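You operate a simulated robot arm through the tools that you are given. There is no shell and no other tool.

You run a simulated robot arm. Do the job below in one go: nothing can be reset, and whatever is moved stays where it is left.

TASK
Stand each pen in the socket of its colour and put the blotter in the letter tray.
Fine: the pens stand in the desk letter rack. Set down upright: rocking blotter.

The check looks at the end state, three seconds after you hand in, the way a careful person would. Anything else that was tipped, shoved, dropped, spilled or broken makes it a failure.

THE ROBOT
A 7-joint arm with a two-finger parallel gripper, fixed in place. Base frame: the origin is at the foot of the arm, x ahead of it, y to its left, z up; the work surface is at about z = 0.754. Units: m, degrees, N and s.
With the tool pointing down near the work surface it reaches from about 0.36 to 0.78 m from the base axis. Its first joint turns from -143.0 to 143.0 degrees. Payload 3 kg.
Tool frame: the origin (TCP) lies between the finger pads and is the grasp point; the fingertips stand 0.03 m ahead of it; z points along the fingers, y is the line along which they close. The gripper opens to 0.11 m. The fingers are 0.02 m wide and 0.01 m thick; the gripper's body (0.048 by 0.112 m) begins 0.055 m behind the TCP.
Orientation is that of the tool frame in the base frame, as [roll, pitch, yaw] about the fixed x, y, z axes, in that order (R = Rz(yaw) Ry(pitch) Rx(roll)). With the fingers straight down and closing along the base's y, the tool's x points along the base's -x, its y along +y and its z along -z.

THE INTERFACE
- The arm moves only by the tool send_rows. Its argument "rows" is a list that holds one entry, the list of rows, each a list of 7 numbers: the turn, a rotation vector about the base's x, y, z in units of 4 degrees (1.0 is 4 degrees), then the shift along the base's x, y, z in units of 20 mm (1.0 is 20 mm), then the finger opening in m, from 0 to 0.11. In form: [[[ax, ay, az, x, y, z, fingers], ...]]. A call has 1 to 20 rows; each row shifts and turns the commanded pose from where the row before left it. A call with a number of a shift or a turn outside -1 to 1 is refused whole. Rows are played at 5 a second. More than 0.05 m and 8.6 degrees between two rows, or a gripper value outside its range, and nothing of the call is played. A pose out of reach is approached as far as the arm can. The call stops where the force on the tool passes 50 N (or 10 N more than at its start, if that is more) or the arm is blocked; 0.2 s more then pass. Each finger travels about 0.153 m/s and halts on what it meets, pressing with about 38 N; the grip force reading is that of the motor and also rises with nothing between the fingers. The clock runs only during rows and for 0.2 s after the last one: add rows that do not move to give the fingers time. It gives the time, the measured TCP pose, the force on the tool (base axes), the opening and the grip force at its end, in the units of the frame above (readings bear some noise), with the torque about the TCP (base axes, N m) and any sound that the robot's microphone picked up.
- Cameras (640 x 400 px; columns grow to the right, rows downward): "scene" is fixed at [0.2206, 0.5003, 1.5221]; the picture's right is [-0.75, -0.66, 0.00], its down [-0.46, 0.52, -0.72] and it looks along [0.48, -0.54, -0.69] (base axes); focal length 358 px, centre (320, 200). "wrist" rides on the gripper at [0.072, 0.017, -0.103] in the tool frame; the picture's right is [-0.23, 0.97, 0.00], its down [-0.76, -0.18, -0.62] and it looks along [-0.61, -0.14, 0.78] (tool axes); focal length 222 px, centre (320, 200). There is no depth. A picture from a camera that has moved, and an enlarged one, comes with that camera's place and axes in the base frame and with its lens.
- capture(camera): a new picture of that camera. It takes no simulated time.
- raise_lower(by): slides the trunk up (or, below 0, down) by that many m; the arm rides with it, the base frame stays. It gives what a move gives, with no picture.
- close_up(camera, box): a new picture of the part [left, top, right, bottom] of that camera's present view, enlarged. It takes no simulated time.
- sign_off(): hands the job in; it is judged then, once.

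Places have to be worked out from the pictures, the camera data and where the tool is seen. Open the gripper and draw the arm clear of the work before you hand the job in, unless the task says otherwise.

The tools are called after "Request:" by a JSON object that holds its "method" and its "body". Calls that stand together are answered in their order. send_rows: Moves the arm, as the interface text tells. Its arguments: {"type":"object","properties":{"rows":{"type":"array"}},"required":["rows"]} The other tools are called the same way: raise_lower (by) slides the trunk up or down; capture (camera) takes a picture; close_up (camera, box) takes an enlarged picture of a part of a camera's view; sign_off () hands the job in.

At the start:

```text
time_s: 0.0
position: [0.6312, 0.2572, 1.1737]
tcp_rot: [-180.0, 0.1, 179.9]
ft_force: [-0.3, -0.4, 0.5]
moment: [-0.02, 0.0, 0.02]
grip_width: 0.1101
finger_force: 0.0
trunk travel left (down, up): [-0.425, 0.065]
```

scene: 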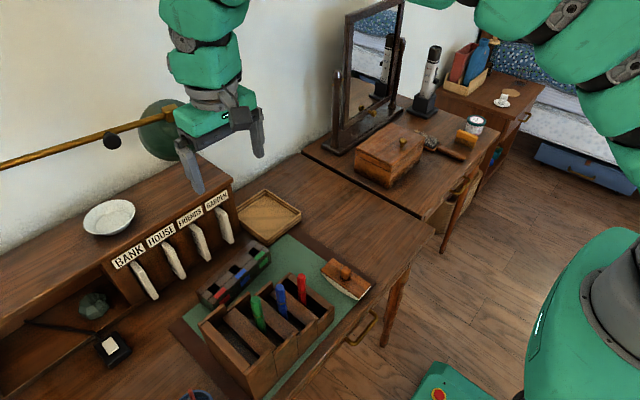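
wrist: 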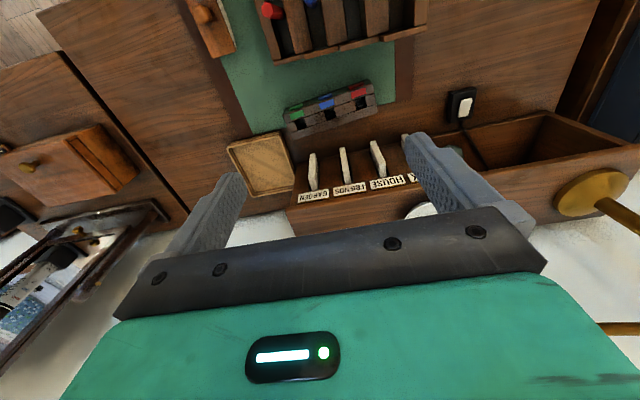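

I'll begin with enlarged views of the pens, socket block, blotter and tray to locate everything before moving.

Request:
{"method": "close_up", "body": {"camera": "scene", "box": [180, 220, 380, 345]}}

Request:
{"method": "close_up", "body": {"camera": "scene", "box": [190, 260, 350, 400]}}

Request:
{"method": "close_up", "body": {"camera": "wrist", "box": [190, 0, 450, 200]}}

```text
3.20 times, centred on (280, 282) of scene
camera zoom: at [0.2206, 0.5003, 1.5221], right [-0.75, -0.66, 0.0], down [-0.46, 0.52, -0.72], along [0.48, -0.54, -0.69], focal length 1147 px, centre (448, -64)
```

zoom: 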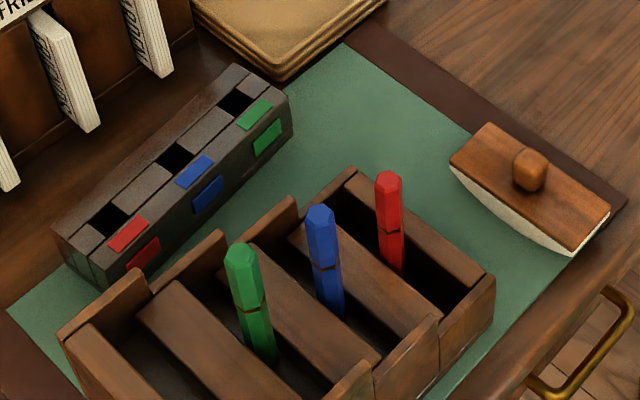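

```text
2.86 times, centred on (270, 330) of scene
camera zoom: at [0.2206, 0.5003, 1.5221], right [-0.75, -0.66, 0.0], down [-0.46, 0.52, -0.72], along [0.48, -0.54, -0.69], focal length 1024 px, centre (463, -171)
```

zoom: 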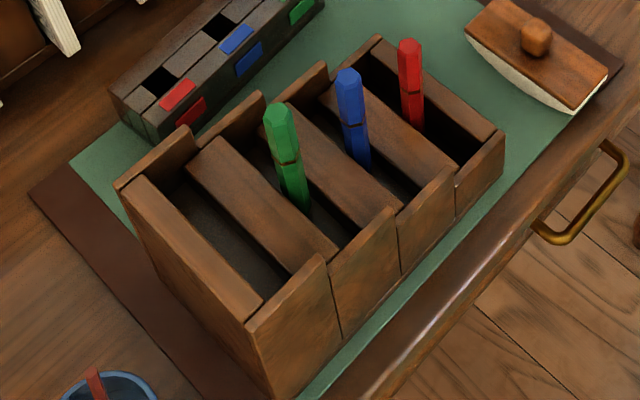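

```text
2.00 times, centred on (320, 100) of wrist
camera zoom: at [0.5588, 0.2732, 1.2779], right [0.23, 0.97, 0.0], down [0.76, -0.18, 0.62], along [0.61, -0.14, -0.78], focal length 444 px, centre (320, 400)
```

zoom: 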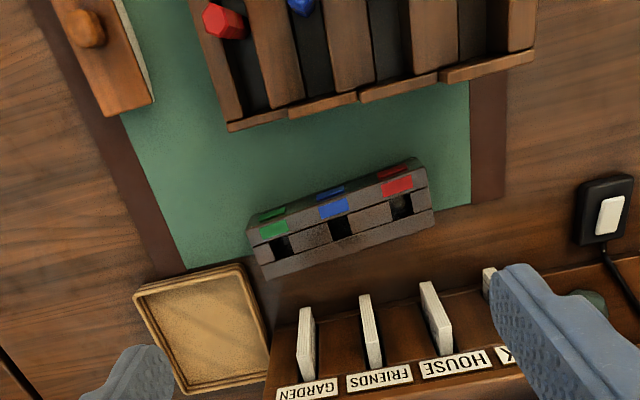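

The pens stand vertical in the rack, in compartments running along x, near (0.53,0.21), (0.54,0.26) and (0.56,0.31), with tops at about z 0.90. The socket block is near (0.70,0.20–0.33), the blotter near (0.50,0.09) and the tray near (0.81,0.06). I'll move the arm over the rack at a safe height to get closer wrist views.

Request:
{"method": "send_rows", "body": {"rows": [[[0, 0, 0, -1, 0, -1, 0.11], [0, 0, 0, -1, 0, -1, 0.11], [0, 0, 0, -1, 0, -1, 0.11], [0, 0, 0, -1, 0, -1, 0.11], [0, 0, 0, -1, 0, -1, 0.11], [0, 0, 0, -1, 0, -1, 0.11], [0, 0, 0, 0, 0, 0, 0.11]]]}}

Request:
{"method": "capture", "body": {"camera": "wrist"}}

Request:
{"method": "capture", "body": {"camera": "scene"}}

```text
time_s: 1.6
position: [0.5101, 0.2576, 1.0537]
tcp_rot: [-180.0, -0.1, 179.9]
ft_force: [0.5, 0.1, -0.4]
moment: [0.02, 0.0, 0.0]
grip_width: 0.1099
finger_force: 0.1
trunk travel left (down, up): [-0.425, 0.065]
```

```text
taken
camera wrist: at [0.4371, 0.2728, 1.158], right [0.23, 0.97, 0.0], down [0.76, -0.18, 0.62], along [0.61, -0.14, -0.78], focal length 222 px, centre (320, 200)
```

wrist: 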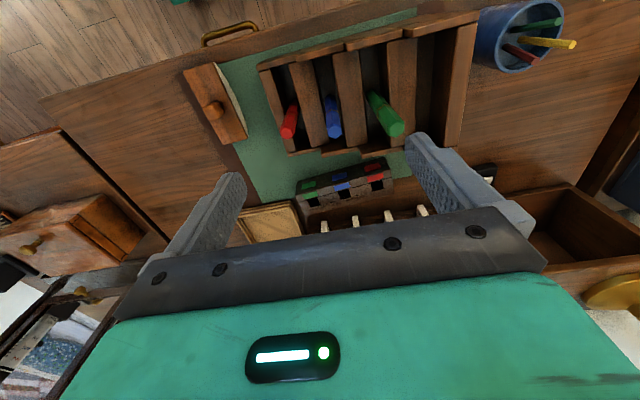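

```text
taken
```

scene: 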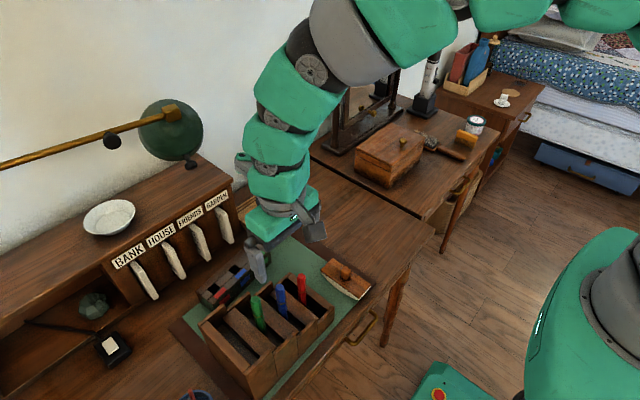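

The rack, pens, blotter and block are all in view. I'll enlarge the wrist view to measure the pen tops and dividers.

Request:
{"method": "close_up", "body": {"camera": "wrist", "box": [250, 20, 450, 145]}}

Request:
{"method": "close_up", "body": {"camera": "wrist", "box": [180, 130, 420, 280]}}

Request:
{"method": "close_up", "body": {"camera": "scene", "box": [180, 240, 340, 340]}}

```text
3.20 times, centred on (350, 82) of wrist
camera zoom: at [0.4371, 0.2728, 1.158], right [0.23, 0.97, 0.0], down [0.76, -0.18, 0.62], along [0.61, -0.14, -0.78], focal length 711 px, centre (224, 576)
```

zoom: 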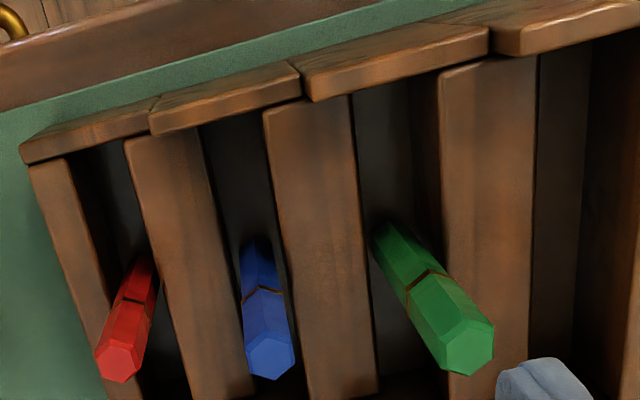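

```text
2.67 times, centred on (300, 205) of wrist
camera zoom: at [0.4371, 0.2728, 1.158], right [0.23, 0.97, 0.0], down [0.76, -0.18, 0.62], along [0.61, -0.14, -0.78], focal length 592 px, centre (373, 187)
```

zoom: 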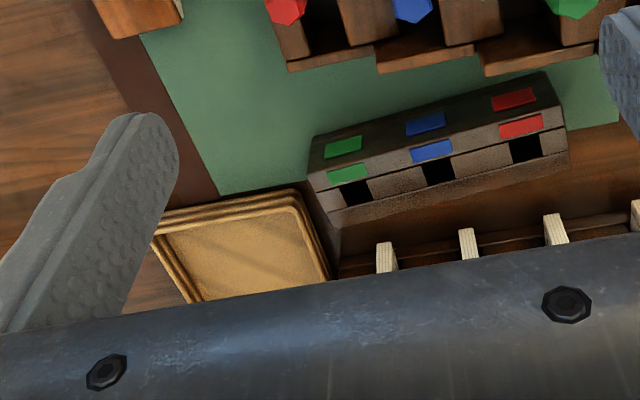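

```text
4.00 times, centred on (260, 290) of scene
camera zoom: at [0.2206, 0.5003, 1.5221], right [-0.75, -0.66, 0.0], down [-0.46, 0.52, -0.72], along [0.48, -0.54, -0.69], focal length 1434 px, centre (560, -160)
```

zoom: 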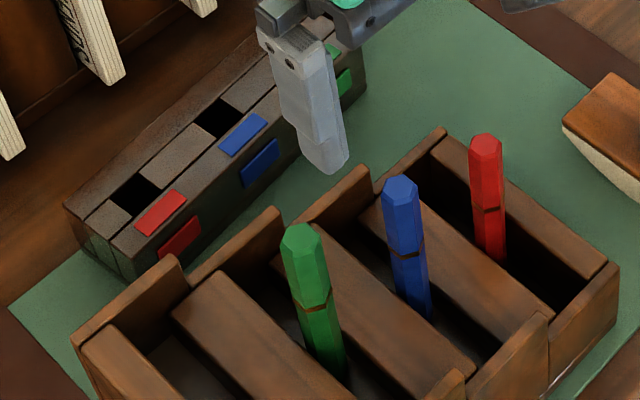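

By triangulation the pen tops are: red about (0.528,0.211,0.90), blue about (0.536,0.265,0.913), and green, which is taller, about (0.531,0.326,0.95). The rack walls top out near z 0.83. I'll move above the red pen with the fingers half closed, so they clear the blue pen, then check alignment.

Request:
{"method": "send_rows", "body": {"rows": [[[0, 0, 0, 0.18, -0.47, 0, 0.045], [0, 0, 0, 0.18, -0.47, 0, 0.045], [0, 0, 0, 0.18, -0.47, -0.9, 0.045], [0, 0, 0, 0.18, -0.47, -0.9, 0.045], [0, 0, 0, 0.18, -0.47, -0.9, 0.045], [0, 0, 0, 0, 0, -0.9, 0.045], [0, 0, 0, 0, 0, -0.9, 0.045], [0, 0, 0, 0, 0, 0, 0.045]]]}}

Request:
{"method": "capture", "body": {"camera": "wrist"}}

Request:
{"method": "close_up", "body": {"camera": "scene", "box": [220, 220, 340, 295]}}

```text
time_s: 3.4
position: [0.5294, 0.2107, 0.9633]
tcp_rot: [-180.0, 0.1, 179.9]
ft_force: [0.2, -0.4, 0.5]
moment: [0.0, -0.02, 0.0]
grip_width: 0.0448
finger_force: 0.0
trunk travel left (down, up): [-0.425, 0.065]
```

```text
taken
camera wrist: at [0.4567, 0.2273, 1.0677], right [0.23, 0.97, 0.0], down [0.76, -0.18, 0.62], along [0.61, -0.14, -0.78], focal length 222 px, centre (320, 200)
```

wrist: 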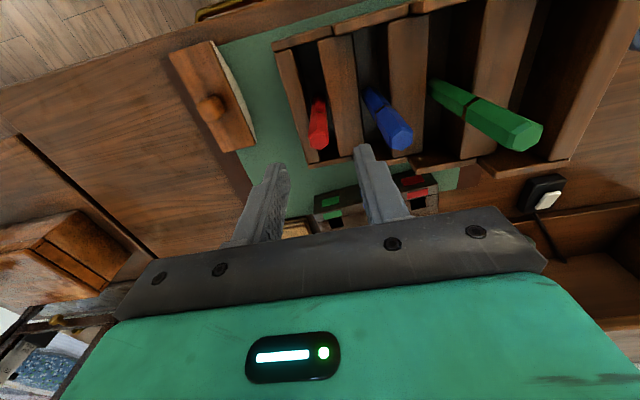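

```text
5.33 times, centred on (280, 258) of scene
camera zoom: at [0.2206, 0.5003, 1.5221], right [-0.75, -0.66, 0.0], down [-0.46, 0.52, -0.72], along [0.48, -0.54, -0.69], focal length 1912 px, centre (533, -107)
```

zoom: 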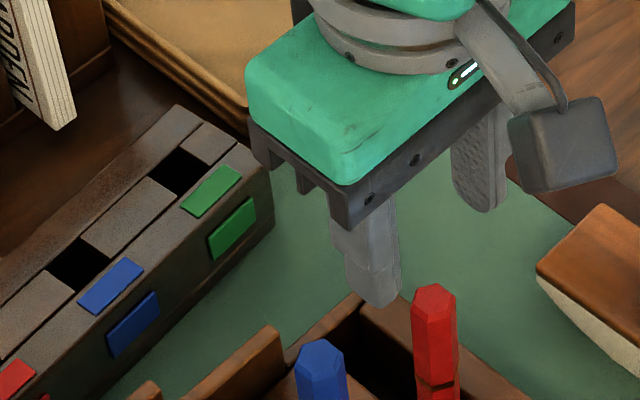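

The fingertip midpoint sits where the model predicts. I'll check the red pen's top in an enlarged wrist view before descending.

Request:
{"method": "close_up", "body": {"camera": "wrist", "box": [240, 70, 400, 170]}}

```text
4.00 times, centred on (320, 120) of wrist
camera zoom: at [0.4567, 0.2273, 1.0677], right [0.23, 0.97, 0.0], down [0.76, -0.18, 0.62], along [0.61, -0.14, -0.78], focal length 888 px, centre (320, 520)
```

zoom: 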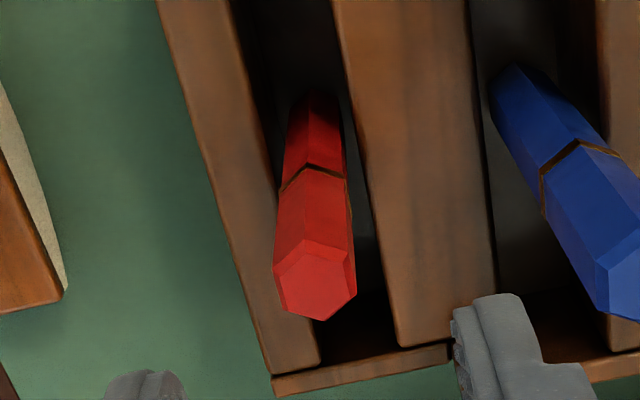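

The red pen is directly below the TCP (within ~1 mm) and vertical. I'll descend to z ≈ 0.873 and close.

Request:
{"method": "send_rows", "body": {"rows": [[[0, 0, 0, 0, 0, -0.9, 0.045], [0, 0, 0, 0, 0, -0.9, 0.045], [0, 0, 0, 0, 0, -0.9, 0.045], [0, 0, 0, 0, 0, -0.9, 0.045], [0, 0, 0, 0, 0, -0.9, 0.045], [0, 0, 0, 0, 0, 0, 0.045]]]}}

Request:
{"method": "close_up", "body": {"camera": "wrist", "box": [220, 70, 420, 195]}}

Request:
{"method": "close_up", "body": {"camera": "scene", "box": [220, 220, 340, 295]}}

```text
time_s: 4.8
position: [0.5297, 0.2096, 0.8747]
tcp_rot: [179.9, -0.1, -180.0]
ft_force: [0.0, -0.6, -0.6]
moment: [-0.01, 0.03, 0.03]
grip_width: 0.0452
finger_force: 0.1
trunk travel left (down, up): [-0.425, 0.065]
```

```text
3.20 times, centred on (320, 132) of wrist
camera zoom: at [0.4575, 0.2259, 0.978], right [0.23, 0.97, 0.0], down [0.76, -0.18, 0.62], along [0.61, -0.14, -0.78], focal length 711 px, centre (320, 416)
```

zoom: 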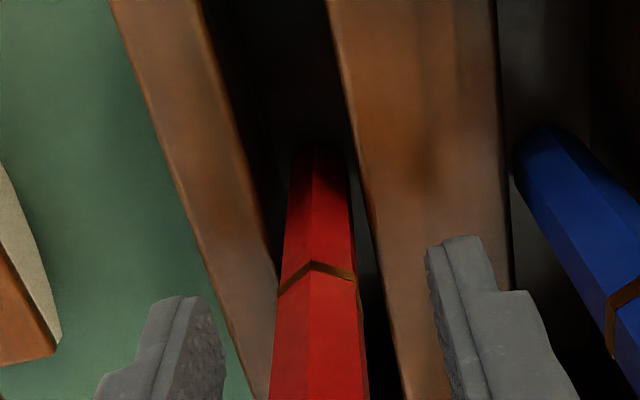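

```text
5.33 times, centred on (280, 258) of scene
camera zoom: at [0.2206, 0.5003, 1.5221], right [-0.75, -0.66, 0.0], down [-0.46, 0.52, -0.72], along [0.48, -0.54, -0.69], focal length 1912 px, centre (533, -107)
```

zoom: 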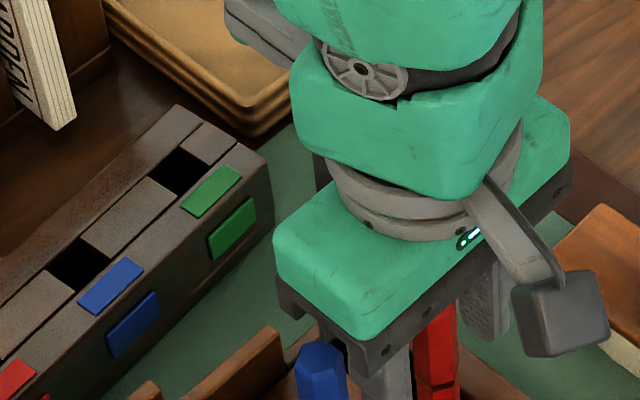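

The pen stands between the fingers with clearance on both sides, so I'll close on it.

Request:
{"method": "send_rows", "body": {"rows": [[[0, 0, 0, 0, 0, 0, 0.03], [0, 0, 0, 0, 0, 0, 0.02], [0, 0, 0, 0, 0, 0, 0.01], [0, 0, 0, 0, 0, 0, 0.005], [0, 0, 0, 0, 0, 0, 0.0], [0, 0, 0, 0, 0, 0, 0.0]]]}}

Request:
{"method": "close_up", "body": {"camera": "wrist", "box": [220, 70, 420, 195]}}

```text
time_s: 6.2
position: [0.53, 0.2101, 0.8742]
tcp_rot: [180.0, -0.1, -180.0]
ft_force: [0.3, -0.4, 0.1]
moment: [0.01, -0.02, 0.02]
grip_width: 0.0171
finger_force: 38.2
trunk travel left (down, up): [-0.425, 0.065]
```

```text
3.20 times, centred on (320, 132) of wrist
camera zoom: at [0.4574, 0.2258, 0.9781], right [0.23, 0.97, 0.0], down [0.76, -0.18, 0.62], along [0.61, -0.14, -0.78], focal length 711 px, centre (320, 416)
```

zoom: 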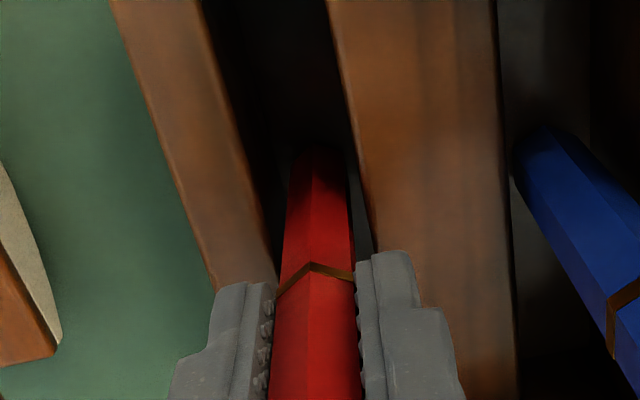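

Gripped at 17.1 mm wide. I'll lift it straight up 0.12 m.

Request:
{"method": "send_rows", "body": {"rows": [[[0, 0, 0, 0, 0, 0.5, 0.0], [0, 0, 0, 0, 0, 0.9, 0.0], [0, 0, 0, 0, 0, 1, 0.0], [0, 0, 0, 0, 0, 1, 0.0], [0, 0, 0, 0, 0, 1, 0.0], [0, 0, 0, 0, 0, 1, 0.0], [0, 0, 0, 0, 0, 0.8, 0.0], [0, 0, 0, 0, 0, 0, 0.0]]]}}

Request:
{"method": "capture", "body": {"camera": "wrist"}}

Request:
{"method": "close_up", "body": {"camera": "scene", "box": [180, 200, 340, 300]}}

```text
time_s: 8.0
position: [0.5289, 0.2087, 0.9997]
tcp_rot: [-180.0, 0.0, -179.9]
ft_force: [-0.3, -0.7, -0.8]
moment: [-0.01, -0.01, -0.01]
grip_width: 0.0169
finger_force: 38.1
trunk travel left (down, up): [-0.425, 0.065]
```

```text
taken
camera wrist: at [0.4567, 0.2244, 1.1034], right [0.23, 0.97, 0.0], down [0.76, -0.18, 0.62], along [0.61, -0.14, -0.78], focal length 222 px, centre (320, 200)
```

wrist: 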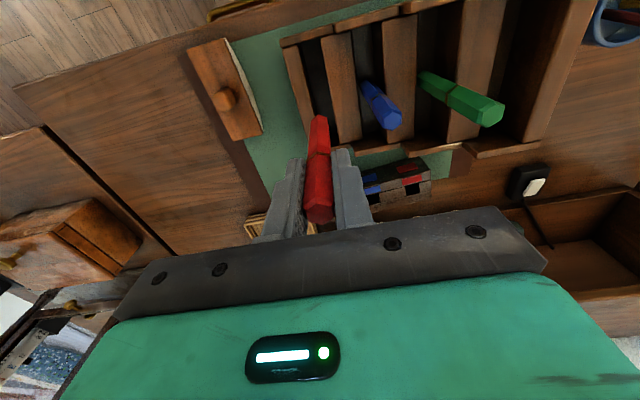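

```text
4.00 times, centred on (260, 250) of scene
camera zoom: at [0.2206, 0.5003, 1.5221], right [-0.75, -0.66, 0.0], down [-0.46, 0.52, -0.72], along [0.48, -0.54, -0.69], focal length 1434 px, centre (560, 0)
```

zoom: 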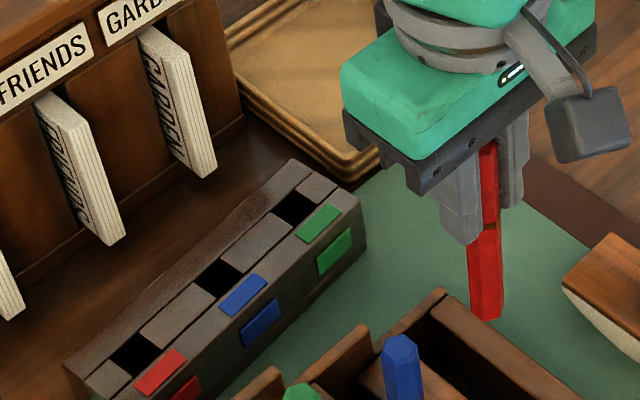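

The pen bottom is about 0.112 m below the TCP and hangs vertical. I'll carry it forward in x first and then sideways in y, above the red socket near (0.695,0.325).

Request:
{"method": "send_rows", "body": {"rows": [[[0, 0, 0, 0.5, 0, 0, 0.0], [0, 0, 0, 1, 0, 0, 0.0], [0, 0, 0, 1, 0, 0, 0.0], [0, 0, 0, 1, 0, 0, 0.0], [0, 0, 0, 1, 0, 0, 0.0], [0, 0, 0, 1, 0, 0, 0.0], [0, 0, 0, 1, 0.4, 0, 0.0], [0, 0, 0, 0.35, 0.9, 0, 0.0], [0, 0, 0, 0.3, 0.9, 0, 0.0], [0, 0, 0, 0.3, 0.9, 0, 0.0], [0, 0, 0, 0.3, 0.9, 0, 0.0], [0, 0, 0, 0.3, 0.9, 0, 0.0], [0, 0, 0, 0.2, 0.9, 0, 0.0], [0, 0, 0, 0, 0, 0, 0.0], [0, 0, 0, 0, 0, 0, 0.0]]]}}

Request:
{"method": "capture", "body": {"camera": "wrist"}}

Request:
{"method": "close_up", "body": {"camera": "scene", "box": [140, 200, 300, 300]}}

Request:
{"method": "close_up", "body": {"camera": "wrist", "box": [240, 80, 400, 180]}}

```text
time_s: 11.2
position: [0.6933, 0.3267, 1.0002]
tcp_rot: [-180.0, 0.0, 179.8]
ft_force: [0.2, -0.5, -0.1]
moment: [0.03, -0.04, 0.02]
grip_width: 0.0167
finger_force: 38.2
trunk travel left (down, up): [-0.425, 0.065]
```

```text
taken
camera wrist: at [0.6217, 0.3429, 1.103], right [0.23, 0.97, 0.0], down [0.76, -0.18, 0.62], along [0.61, -0.14, -0.78], focal length 222 px, centre (320, 200)
```

wrist: 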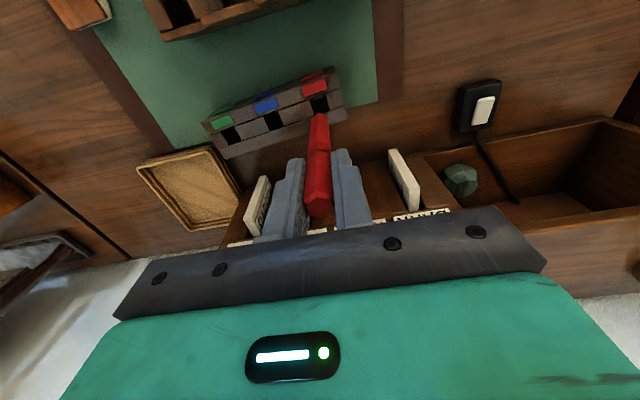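

```text
4.00 times, centred on (220, 250) of scene
camera zoom: at [0.2206, 0.5003, 1.5221], right [-0.75, -0.66, 0.0], down [-0.46, 0.52, -0.72], along [0.48, -0.54, -0.69], focal length 1434 px, centre (720, 0)
```

zoom: 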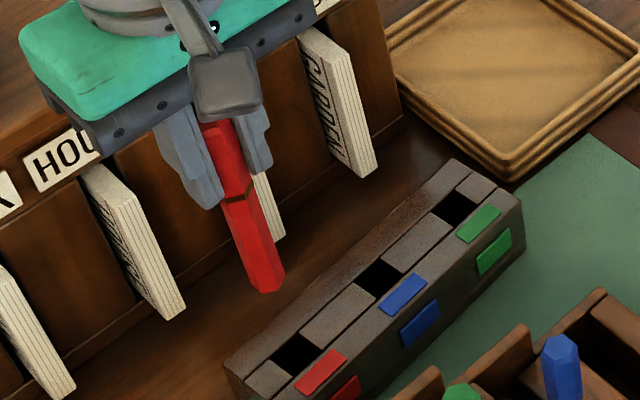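

```text
4.00 times, centred on (320, 130) of wrist
camera zoom: at [0.6217, 0.3429, 1.103], right [0.23, 0.97, 0.0], down [0.76, -0.18, 0.62], along [0.61, -0.14, -0.78], focal length 888 px, centre (320, 480)
```

zoom: 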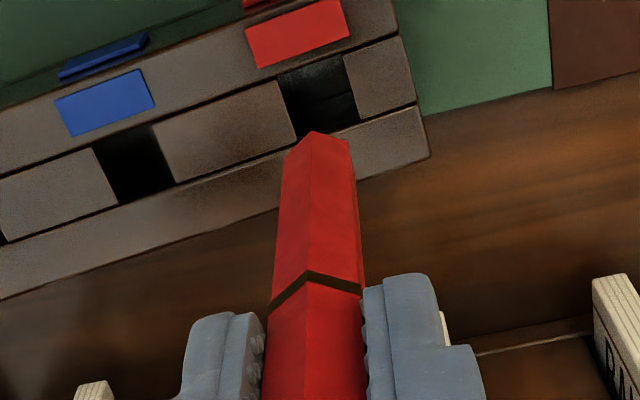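

Pen is near the red hole; I measure hole size and position in tight close-ups.

Request:
{"method": "close_up", "body": {"camera": "wrist", "box": [296, 85, 344, 115]}}

Request:
{"method": "close_up", "body": {"camera": "scene", "box": [190, 260, 254, 300]}}

Request:
{"method": "close_up", "body": {"camera": "wrist", "box": [200, 70, 360, 170]}}

```text
13.33 times, centred on (320, 100) of wrist
camera zoom: at [0.6217, 0.3429, 1.103], right [0.23, 0.97, 0.0], down [0.76, -0.18, 0.62], along [0.61, -0.14, -0.78], focal length 2962 px, centre (320, 1533)
```

zoom: 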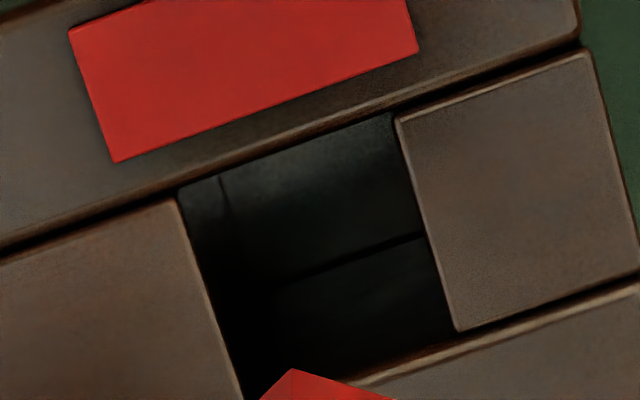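

```text
10.00 times, centred on (222, 280) of scene
camera zoom: at [0.2206, 0.5003, 1.5221], right [-0.75, -0.66, 0.0], down [-0.46, 0.52, -0.72], along [0.48, -0.54, -0.69], focal length 3585 px, centre (1300, -600)
```

zoom: 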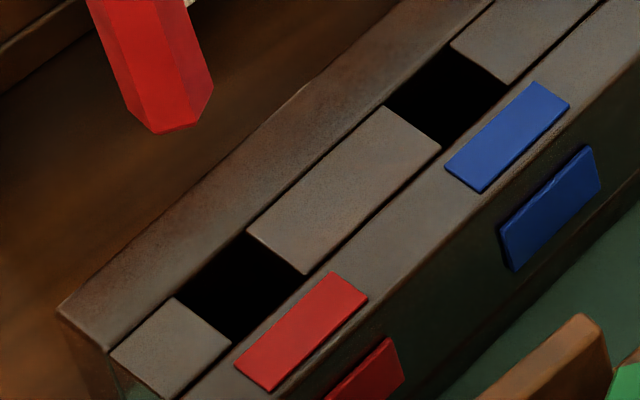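

```text
4.00 times, centred on (280, 120) of wrist
camera zoom: at [0.6217, 0.3429, 1.103], right [0.23, 0.97, 0.0], down [0.76, -0.18, 0.62], along [0.61, -0.14, -0.78], focal length 888 px, centre (480, 520)
```

zoom: 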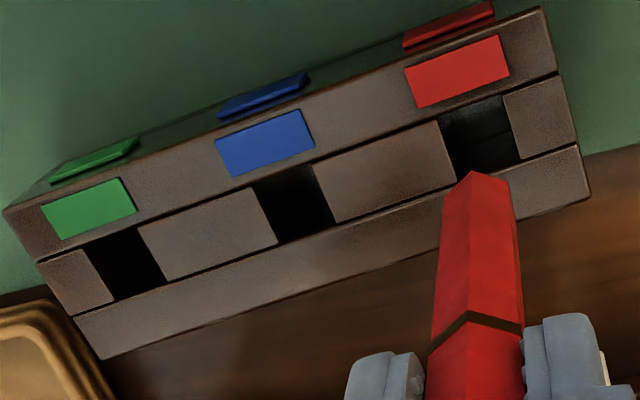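

The hole is about 20–21 mm square, centred near (0.700,0.3245), and the block is yawed about +5°. I'll turn the tool −10° so the hex pen fits the square with the most slack, lower to just above the block, and shift toward the hole.

Request:
{"method": "send_rows", "body": {"rows": [[[0, 0, -0.84, 0.1, -0.03, -0.5, 0.0], [0, 0, -0.83, 0.1, -0.03, -0.5, 0.0], [0, 0, -0.83, 0.1, -0.04, -0.5, 0.0], [0, 0, 0, 0, 0, -0.5, 0.0], [0, 0, 0, 0, 0, -0.5, 0.0], [0, 0, 0, 0, 0, 0, 0.0], [0, 0, 0, 0, 0, 0, 0.0]]]}}

Request:
{"method": "close_up", "body": {"camera": "wrist", "box": [280, 90, 360, 140]}}

Request:
{"method": "close_up", "body": {"camera": "scene", "box": [180, 250, 260, 300]}}

```text
time_s: 12.8
position: [0.7, 0.3238, 0.9504]
tcp_rot: [180.0, -0.1, 169.9]
ft_force: [0.2, -0.5, -1.0]
moment: [0.0, -0.01, -0.01]
grip_width: 0.0169
finger_force: 37.9
trunk travel left (down, up): [-0.425, 0.065]
```

```text
8.00 times, centred on (320, 115) of wrist
camera zoom: at [0.6319, 0.3526, 1.0528], right [0.39, 0.92, 0.0], down [0.72, -0.31, 0.62], along [0.57, -0.25, -0.78], focal length 1777 px, centre (320, 880)
```

zoom: 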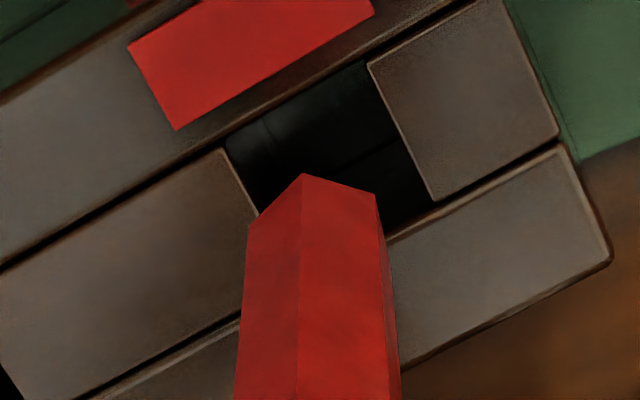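

```text
8.00 times, centred on (220, 275) of scene
camera zoom: at [0.2206, 0.5003, 1.5221], right [-0.75, -0.66, 0.0], down [-0.46, 0.52, -0.72], along [0.48, -0.54, -0.69], focal length 2868 px, centre (1120, -400)
```

zoom: 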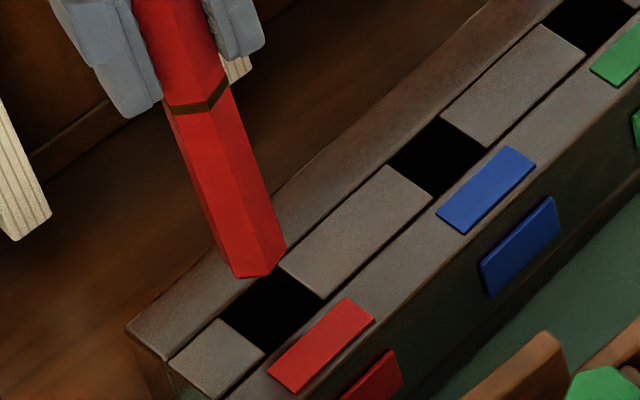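

The pen tip is about 30 mm above the block and nearly over the hole, whose best estimate is (0.7014,0.3242) with the block top at z 0.806. I'll lower another 20 mm with a small correction and look again.

Request:
{"method": "send_rows", "body": {"rows": [[[0, 0, 0, 0.06, 0.02, -0.5, 0.0], [0, 0, 0, 0, 0, -0.5, 0.0], [0, 0, 0, 0, 0, 0, 0.0], [0, 0, 0, 0, 0, 0, 0.0]]]}}

Request:
{"method": "close_up", "body": {"camera": "wrist", "box": [288, 95, 352, 135]}}

Request:
{"method": "close_up", "body": {"camera": "scene", "box": [190, 260, 254, 300]}}

```text
time_s: 13.8
position: [0.7012, 0.3248, 0.9298]
tcp_rot: [-180.0, 0.0, 169.8]
ft_force: [0.7, -0.2, -0.9]
moment: [0.05, 0.0, 0.0]
grip_width: 0.0168
finger_force: 37.8
trunk travel left (down, up): [-0.425, 0.065]
```

```text
10.00 times, centred on (320, 115) of wrist
camera zoom: at [0.6323, 0.353, 1.0324], right [0.39, 0.92, 0.0], down [0.72, -0.31, 0.62], along [0.57, -0.25, -0.78], focal length 2221 px, centre (320, 1050)
```

zoom: 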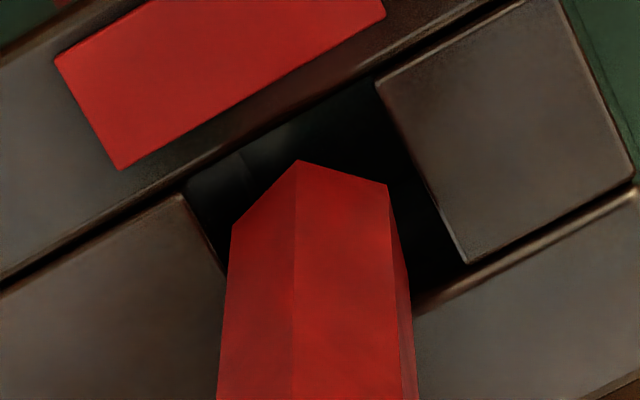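

```text
10.00 times, centred on (222, 280) of scene
camera zoom: at [0.2206, 0.5003, 1.5221], right [-0.75, -0.66, 0.0], down [-0.46, 0.52, -0.72], along [0.48, -0.54, -0.69], focal length 3585 px, centre (1300, -600)
```

zoom: 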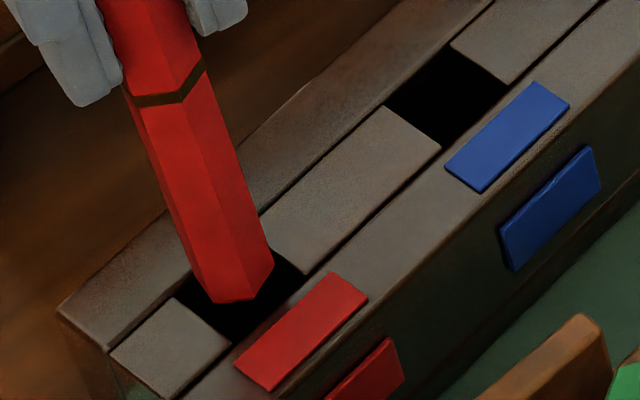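

Solving both views together, the tip needs to move about +2.7 mm in x and −0.7 mm in y, with a gap of about 14 mm above the surface. I'll apply that, lower 8 mm and re-measure.

Request:
{"method": "send_rows", "body": {"rows": [[[0, 0, 0, 0.13, -0.035, 0, 0.0], [0, 0, 0, 0, 0, -0.4, 0.0], [0, 0, 0, 0, 0, 0, 0.0], [0, 0, 0, 0, 0, 0, 0.0]]]}}

Request:
{"method": "close_up", "body": {"camera": "wrist", "box": [288, 95, 352, 135]}}

Request:
{"method": "close_up", "body": {"camera": "scene", "box": [198, 266, 246, 296]}}

```text
time_s: 14.8
position: [0.7021, 0.3235, 0.9225]
tcp_rot: [180.0, 0.2, 170.0]
ft_force: [0.3, 2.2, 31.1]
moment: [0.79, -0.45, -0.03]
grip_width: 0.0169
finger_force: 37.8
trunk travel left (down, up): [-0.425, 0.065]
```

```text
10.00 times, centred on (320, 115) of wrist
camera zoom: at [0.6336, 0.3518, 1.0266], right [0.39, 0.92, 0.0], down [0.72, -0.31, 0.62], along [0.58, -0.24, -0.78], focal length 2221 px, centre (320, 1050)
```

zoom: 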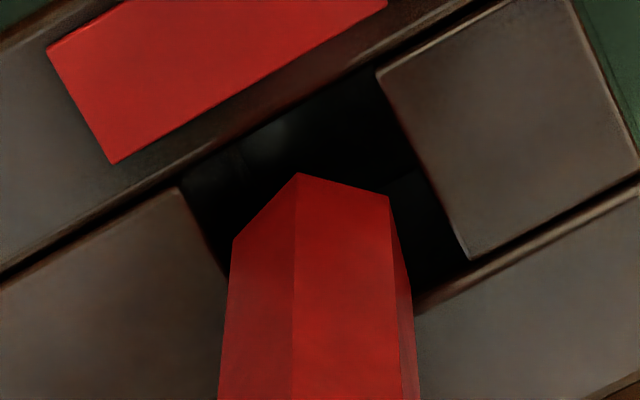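

```text
13.33 times, centred on (222, 281) of scene
camera zoom: at [0.2206, 0.5003, 1.5221], right [-0.75, -0.66, 0.0], down [-0.46, 0.52, -0.72], along [0.48, -0.54, -0.69], focal length 4780 px, centre (1627, -880)
```

zoom: 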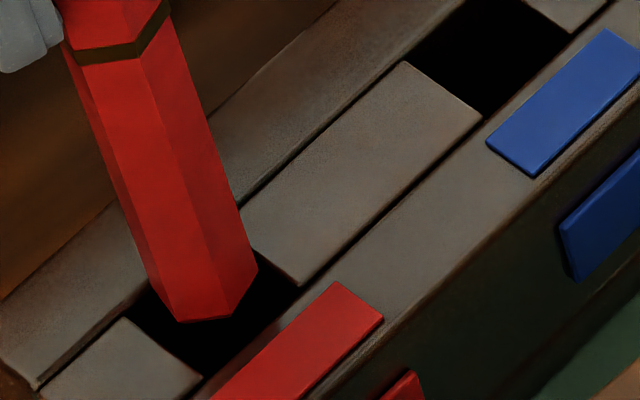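

There is unexpected contact: 31 N upward, and the moment points to an offset of about (+13,+18) mm from the TCP. I'll look at the whole area before moving further.

Request:
{"method": "capture", "body": {"camera": "scene"}}

Request:
{"method": "capture", "body": {"camera": "wrist"}}

Request:
{"method": "close_up", "body": {"camera": "scene", "box": [120, 190, 280, 300]}}

Request:
{"method": "close_up", "body": {"camera": "wrist", "box": [220, 80, 420, 240]}}

```text
taken
```

scene: 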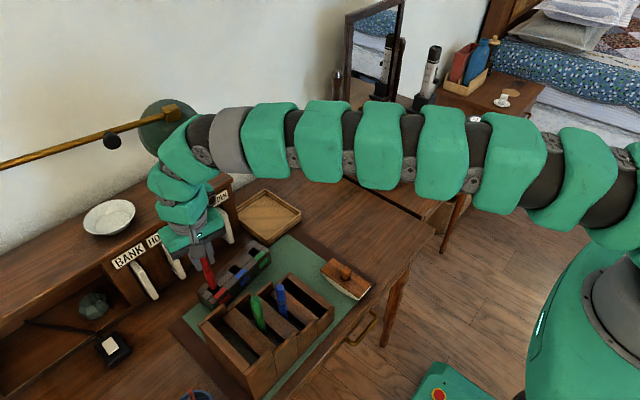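

```text
taken
camera wrist: at [0.6336, 0.3518, 1.0266], right [0.39, 0.92, 0.0], down [0.72, -0.31, 0.62], along [0.58, -0.24, -0.78], focal length 222 px, centre (320, 200)
```

wrist: 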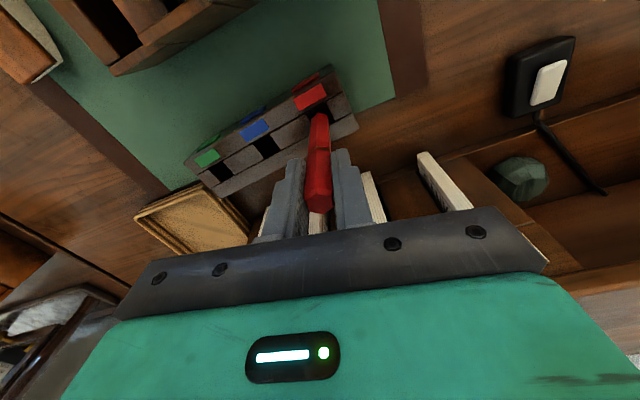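

```text
3.64 times, centred on (200, 245) of scene
camera zoom: at [0.2206, 0.5003, 1.5221], right [-0.75, -0.66, 0.0], down [-0.46, 0.52, -0.72], along [0.48, -0.54, -0.69], focal length 1304 px, centre (756, 36)
```

zoom: 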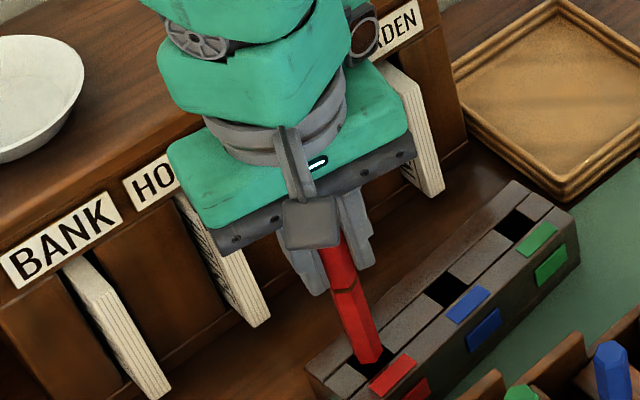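

```text
2.50 times, centred on (320, 160) of wrist
camera zoom: at [0.6336, 0.3518, 1.0266], right [0.39, 0.92, 0.0], down [0.72, -0.31, 0.62], along [0.58, -0.24, -0.78], focal length 555 px, centre (320, 300)
```

zoom: 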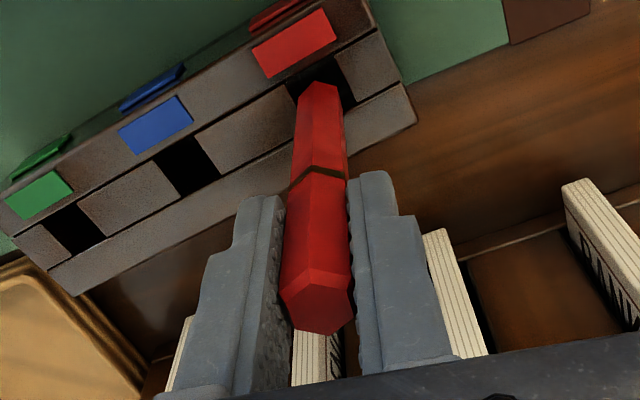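

The body looks clear of the envelopes, so the contact is most likely the pen tip on the back rim of the hole. That puts the block top higher than I assumed (z ≈ 0.815) and means I overshot in x. I'll raise 4 mm, shift back about −3.6 mm in x and +1.5 mm in y, and re-measure.

Request:
{"method": "send_rows", "body": {"rows": [[[0, 0, 0, 0, 0, 0.2, 0.0], [0, 0, 0, -0.18, 0.075, 0, 0.0], [0, 0, 0, 0, 0, 0, 0.0], [0, 0, 0, 0, 0, 0, 0.0]]]}}

Request:
{"method": "close_up", "body": {"camera": "wrist", "box": [288, 95, 352, 135]}}

Request:
{"method": "close_up", "body": {"camera": "scene", "box": [198, 266, 246, 296]}}

```text
time_s: 15.8
position: [0.7006, 0.3254, 0.924]
tcp_rot: [-179.9, -0.1, 170.0]
ft_force: [0.2, -0.5, -0.1]
moment: [0.03, 0.0, -0.01]
grip_width: 0.0165
finger_force: 37.5
trunk travel left (down, up): [-0.425, 0.065]
```

```text
10.00 times, centred on (320, 115) of wrist
camera zoom: at [0.6315, 0.3539, 1.0283], right [0.39, 0.92, 0.0], down [0.72, -0.31, 0.62], along [0.57, -0.25, -0.78], focal length 2221 px, centre (320, 1050)
```

zoom: 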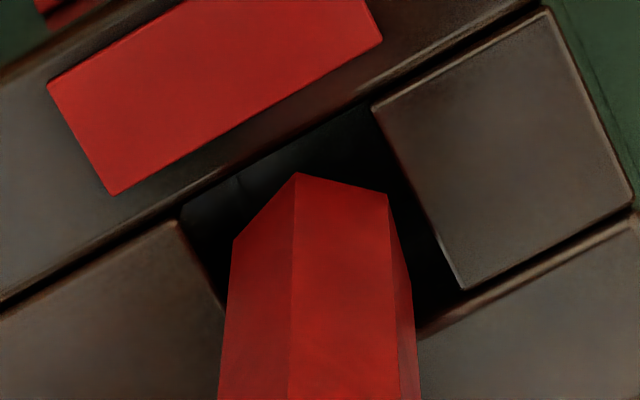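

```text
13.33 times, centred on (222, 281) of scene
camera zoom: at [0.2206, 0.5003, 1.5221], right [-0.75, -0.66, 0.0], down [-0.46, 0.52, -0.72], along [0.48, -0.54, -0.69], focal length 4780 px, centre (1627, -880)
```

zoom: 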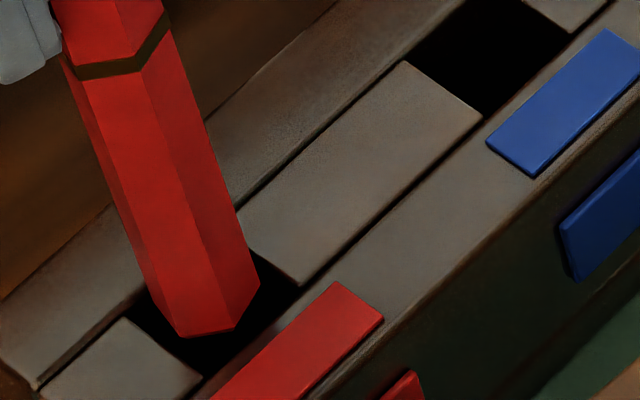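

Force is back to zero, and both views now put the pen bottom within ~0.5 mm of the hole centre. I'll lower a few mm and check the force.

Request:
{"method": "send_rows", "body": {"rows": [[[0, 0, 0, -0.015, 0, -0.1, 0.0], [0, 0, 0, 0, 0, -0.1, 0.0], [0, 0, 0, 0, 0, -0.1, 0.0], [0, 0, 0, 0, 0, 0, 0.0]]]}}

Request:
{"method": "close_up", "body": {"camera": "wrist", "box": [288, 95, 352, 135]}}

Request:
{"method": "close_up", "body": {"camera": "scene", "box": [198, 266, 246, 296]}}

```text
time_s: 16.8
position: [0.7002, 0.3249, 0.9174]
tcp_rot: [-179.9, -0.1, 170.0]
ft_force: [0.6, -0.5, 0.4]
moment: [-0.04, 0.0, 0.01]
grip_width: 0.0164
finger_force: 38.3
trunk travel left (down, up): [-0.425, 0.065]
```

```text
10.00 times, centred on (320, 115) of wrist
camera zoom: at [0.631, 0.3534, 1.0216], right [0.39, 0.92, 0.0], down [0.72, -0.31, 0.62], along [0.57, -0.25, -0.78], focal length 2221 px, centre (320, 1050)
```

zoom: 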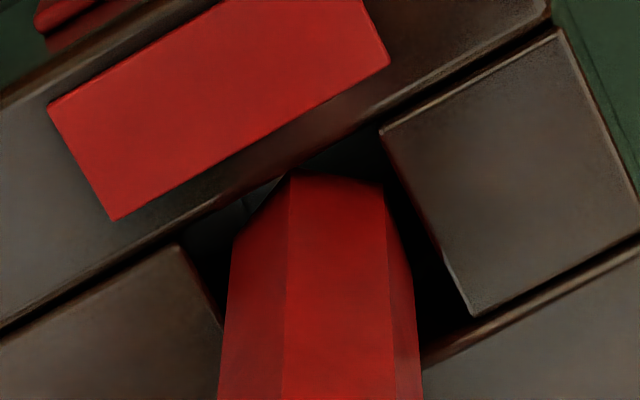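

```text
13.33 times, centred on (222, 281) of scene
camera zoom: at [0.2206, 0.5003, 1.5221], right [-0.75, -0.66, 0.0], down [-0.46, 0.52, -0.72], along [0.48, -0.54, -0.69], focal length 4780 px, centre (1627, -880)
```

zoom: 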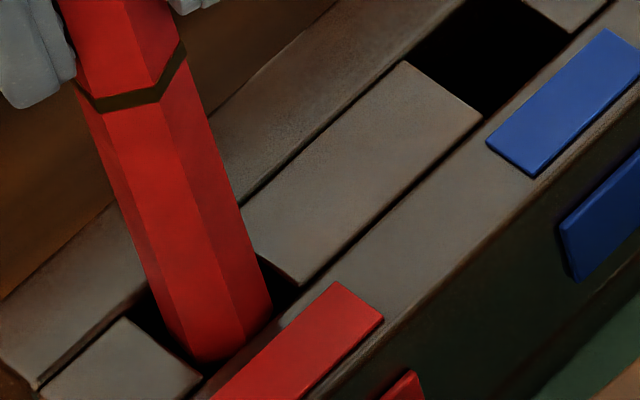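

The tip is inside the hole with no contact force. I'll continue lowering in small steps.

Request:
{"method": "send_rows", "body": {"rows": [[[0, 0, 0, 0, 0.02, -0.15, 0.0], [0, 0, 0, 0, 0, -0.15, 0.0], [0, 0, 0, 0, 0, -0.15, 0.0], [0, 0, 0, 0, 0, -0.15, 0.0], [0, 0, 0, 0, 0, -0.15, 0.0], [0, 0, 0, 0, 0, 0, 0.0]]]}}

Request:
{"method": "close_up", "body": {"camera": "wrist", "box": [270, 90, 366, 150]}}

Request:
{"method": "close_up", "body": {"camera": "scene", "box": [180, 250, 260, 300]}}

```text
time_s: 18.2
position: [0.7003, 0.3252, 0.9039]
tcp_rot: [-179.9, -0.1, 170.0]
ft_force: [-0.3, -0.5, 0.0]
moment: [-0.01, -0.03, 0.02]
grip_width: 0.015
finger_force: 38.1
trunk travel left (down, up): [-0.425, 0.065]
```

```text
6.67 times, centred on (318, 120) of wrist
camera zoom: at [0.6317, 0.354, 1.0074], right [0.39, 0.92, 0.0], down [0.72, -0.31, 0.62], along [0.57, -0.25, -0.78], focal length 1481 px, centre (333, 733)
```

zoom: 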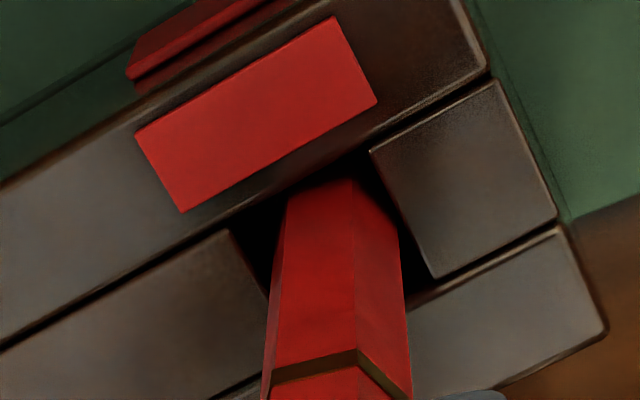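

```text
8.00 times, centred on (220, 275) of scene
camera zoom: at [0.2206, 0.5003, 1.5221], right [-0.75, -0.66, 0.0], down [-0.46, 0.52, -0.72], along [0.48, -0.54, -0.69], focal length 2868 px, centre (1120, -400)
```

zoom: 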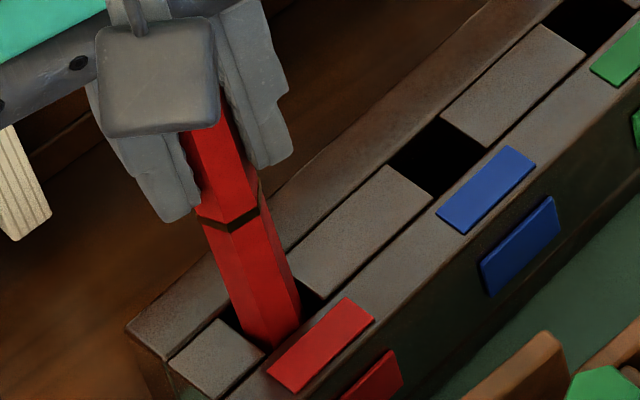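

The pen has turned so its flats sit in the pads (15 mm across), it is inside the hole, and there is still no force. I'll keep lowering.

Request:
{"method": "send_rows", "body": {"rows": [[[0, 0, 0, 0, 0, -0.2, 0.0], [0, 0, 0, 0, 0, -0.2, 0.0], [0, 0, 0, 0, 0, -0.2, 0.0], [0, 0, 0, 0, 0, -0.2, 0.0], [0, 0, 0, 0, 0, -0.2, 0.0], [0, 0, 0, 0, 0, 0, 0.0]]]}}

Request:
{"method": "close_up", "body": {"camera": "wrist", "box": [270, 90, 366, 150]}}

Request:
{"method": "close_up", "body": {"camera": "scene", "box": [160, 230, 272, 300]}}

```text
time_s: 19.6
position: [0.7001, 0.3249, 0.8874]
tcp_rot: [179.8, 0.2, 169.9]
ft_force: [2.2, 0.7, 32.2]
moment: [0.03, -0.21, 0.01]
grip_width: 0.0156
finger_force: 38.3
trunk travel left (down, up): [-0.425, 0.065]
```

```text
6.67 times, centred on (318, 120) of wrist
camera zoom: at [0.6305, 0.3532, 0.9902], right [0.39, 0.92, 0.0], down [0.72, -0.31, 0.63], along [0.58, -0.24, -0.78], focal length 1481 px, centre (333, 733)
```

zoom: 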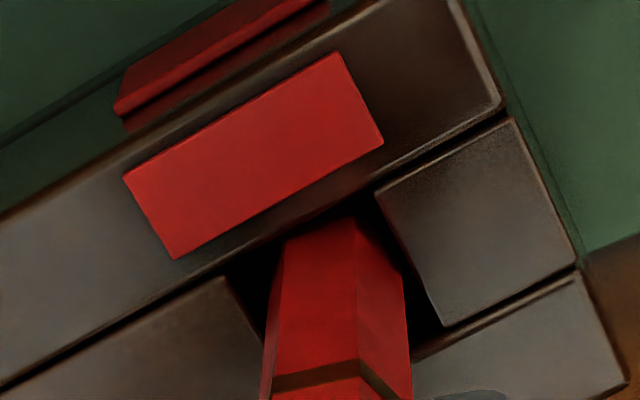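

```text
5.71 times, centred on (216, 265) of scene
camera zoom: at [0.2206, 0.5003, 1.5221], right [-0.75, -0.66, 0.0], down [-0.46, 0.52, -0.72], along [0.48, -0.54, -0.69], focal length 2049 px, centre (914, -171)
```

zoom: 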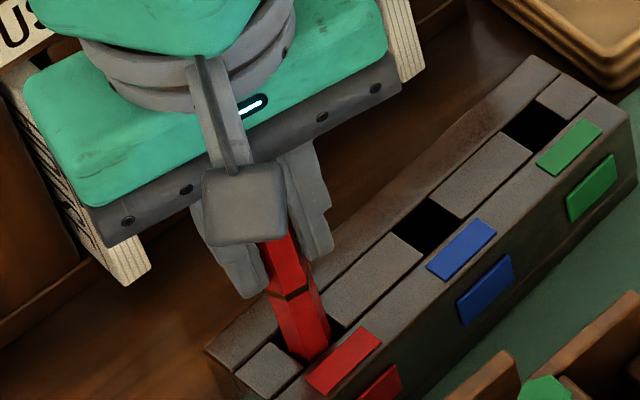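

There is 32 N straight up with almost no moment, so the pen is standing on the hole floor at about z 0.783. I'll relieve the pressure by 2 mm, open just enough, and check before retreating.

Request:
{"method": "send_rows", "body": {"rows": [[[0, 0, 0, 0, 0, 0.12, 0.0], [0, 0, 0, 0, 0, 0, 0.0], [0, 0, 0, 0, 0, 0, 0.018], [0, 0, 0, 0, 0, 0, 0.024], [0, 0, 0, 0, 0, 0, 0.032], [0, 0, 0, 0, 0, 0, 0.04], [0, 0, 0, 0, 0, 0, 0.04]]]}}

Request:
{"method": "close_up", "body": {"camera": "wrist", "box": [220, 80, 420, 240]}}

Request:
{"method": "close_up", "body": {"camera": "scene", "box": [160, 230, 272, 300]}}

```text
time_s: 21.2
position: [0.7006, 0.3261, 0.8849]
tcp_rot: [180.0, -0.1, 170.0]
ft_force: [0.3, -0.8, -0.3]
moment: [0.01, -0.01, -0.04]
grip_width: 0.04
finger_force: 0.0
trunk travel left (down, up): [-0.425, 0.065]
```

```text
2.50 times, centred on (320, 160) of wrist
camera zoom: at [0.6315, 0.3539, 0.9894], right [0.39, 0.92, 0.0], down [0.72, -0.31, 0.62], along [0.57, -0.25, -0.78], focal length 555 px, centre (320, 300)
```

zoom: 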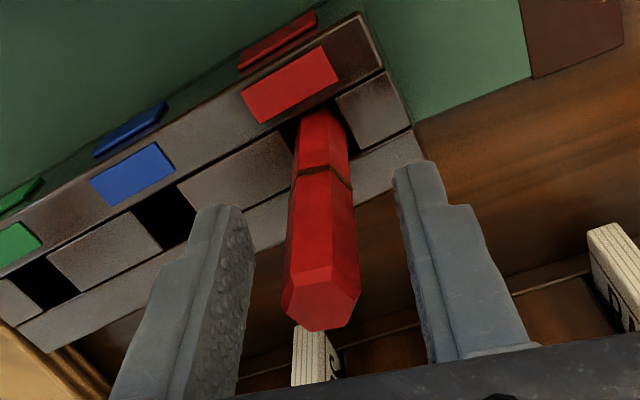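

```text
5.71 times, centred on (216, 265) of scene
camera zoom: at [0.2206, 0.5003, 1.5221], right [-0.75, -0.66, 0.0], down [-0.46, 0.52, -0.72], along [0.48, -0.54, -0.69], focal length 2049 px, centre (914, -171)
```

zoom: 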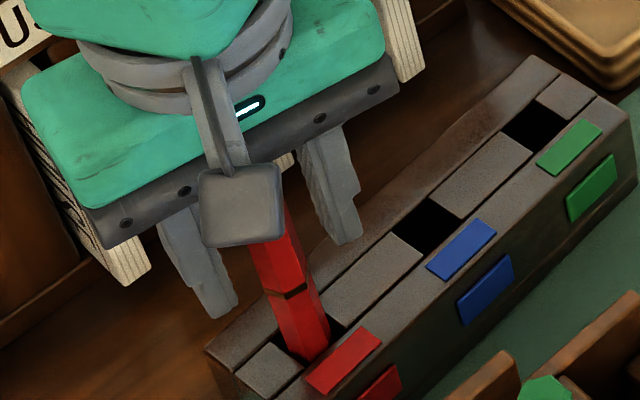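

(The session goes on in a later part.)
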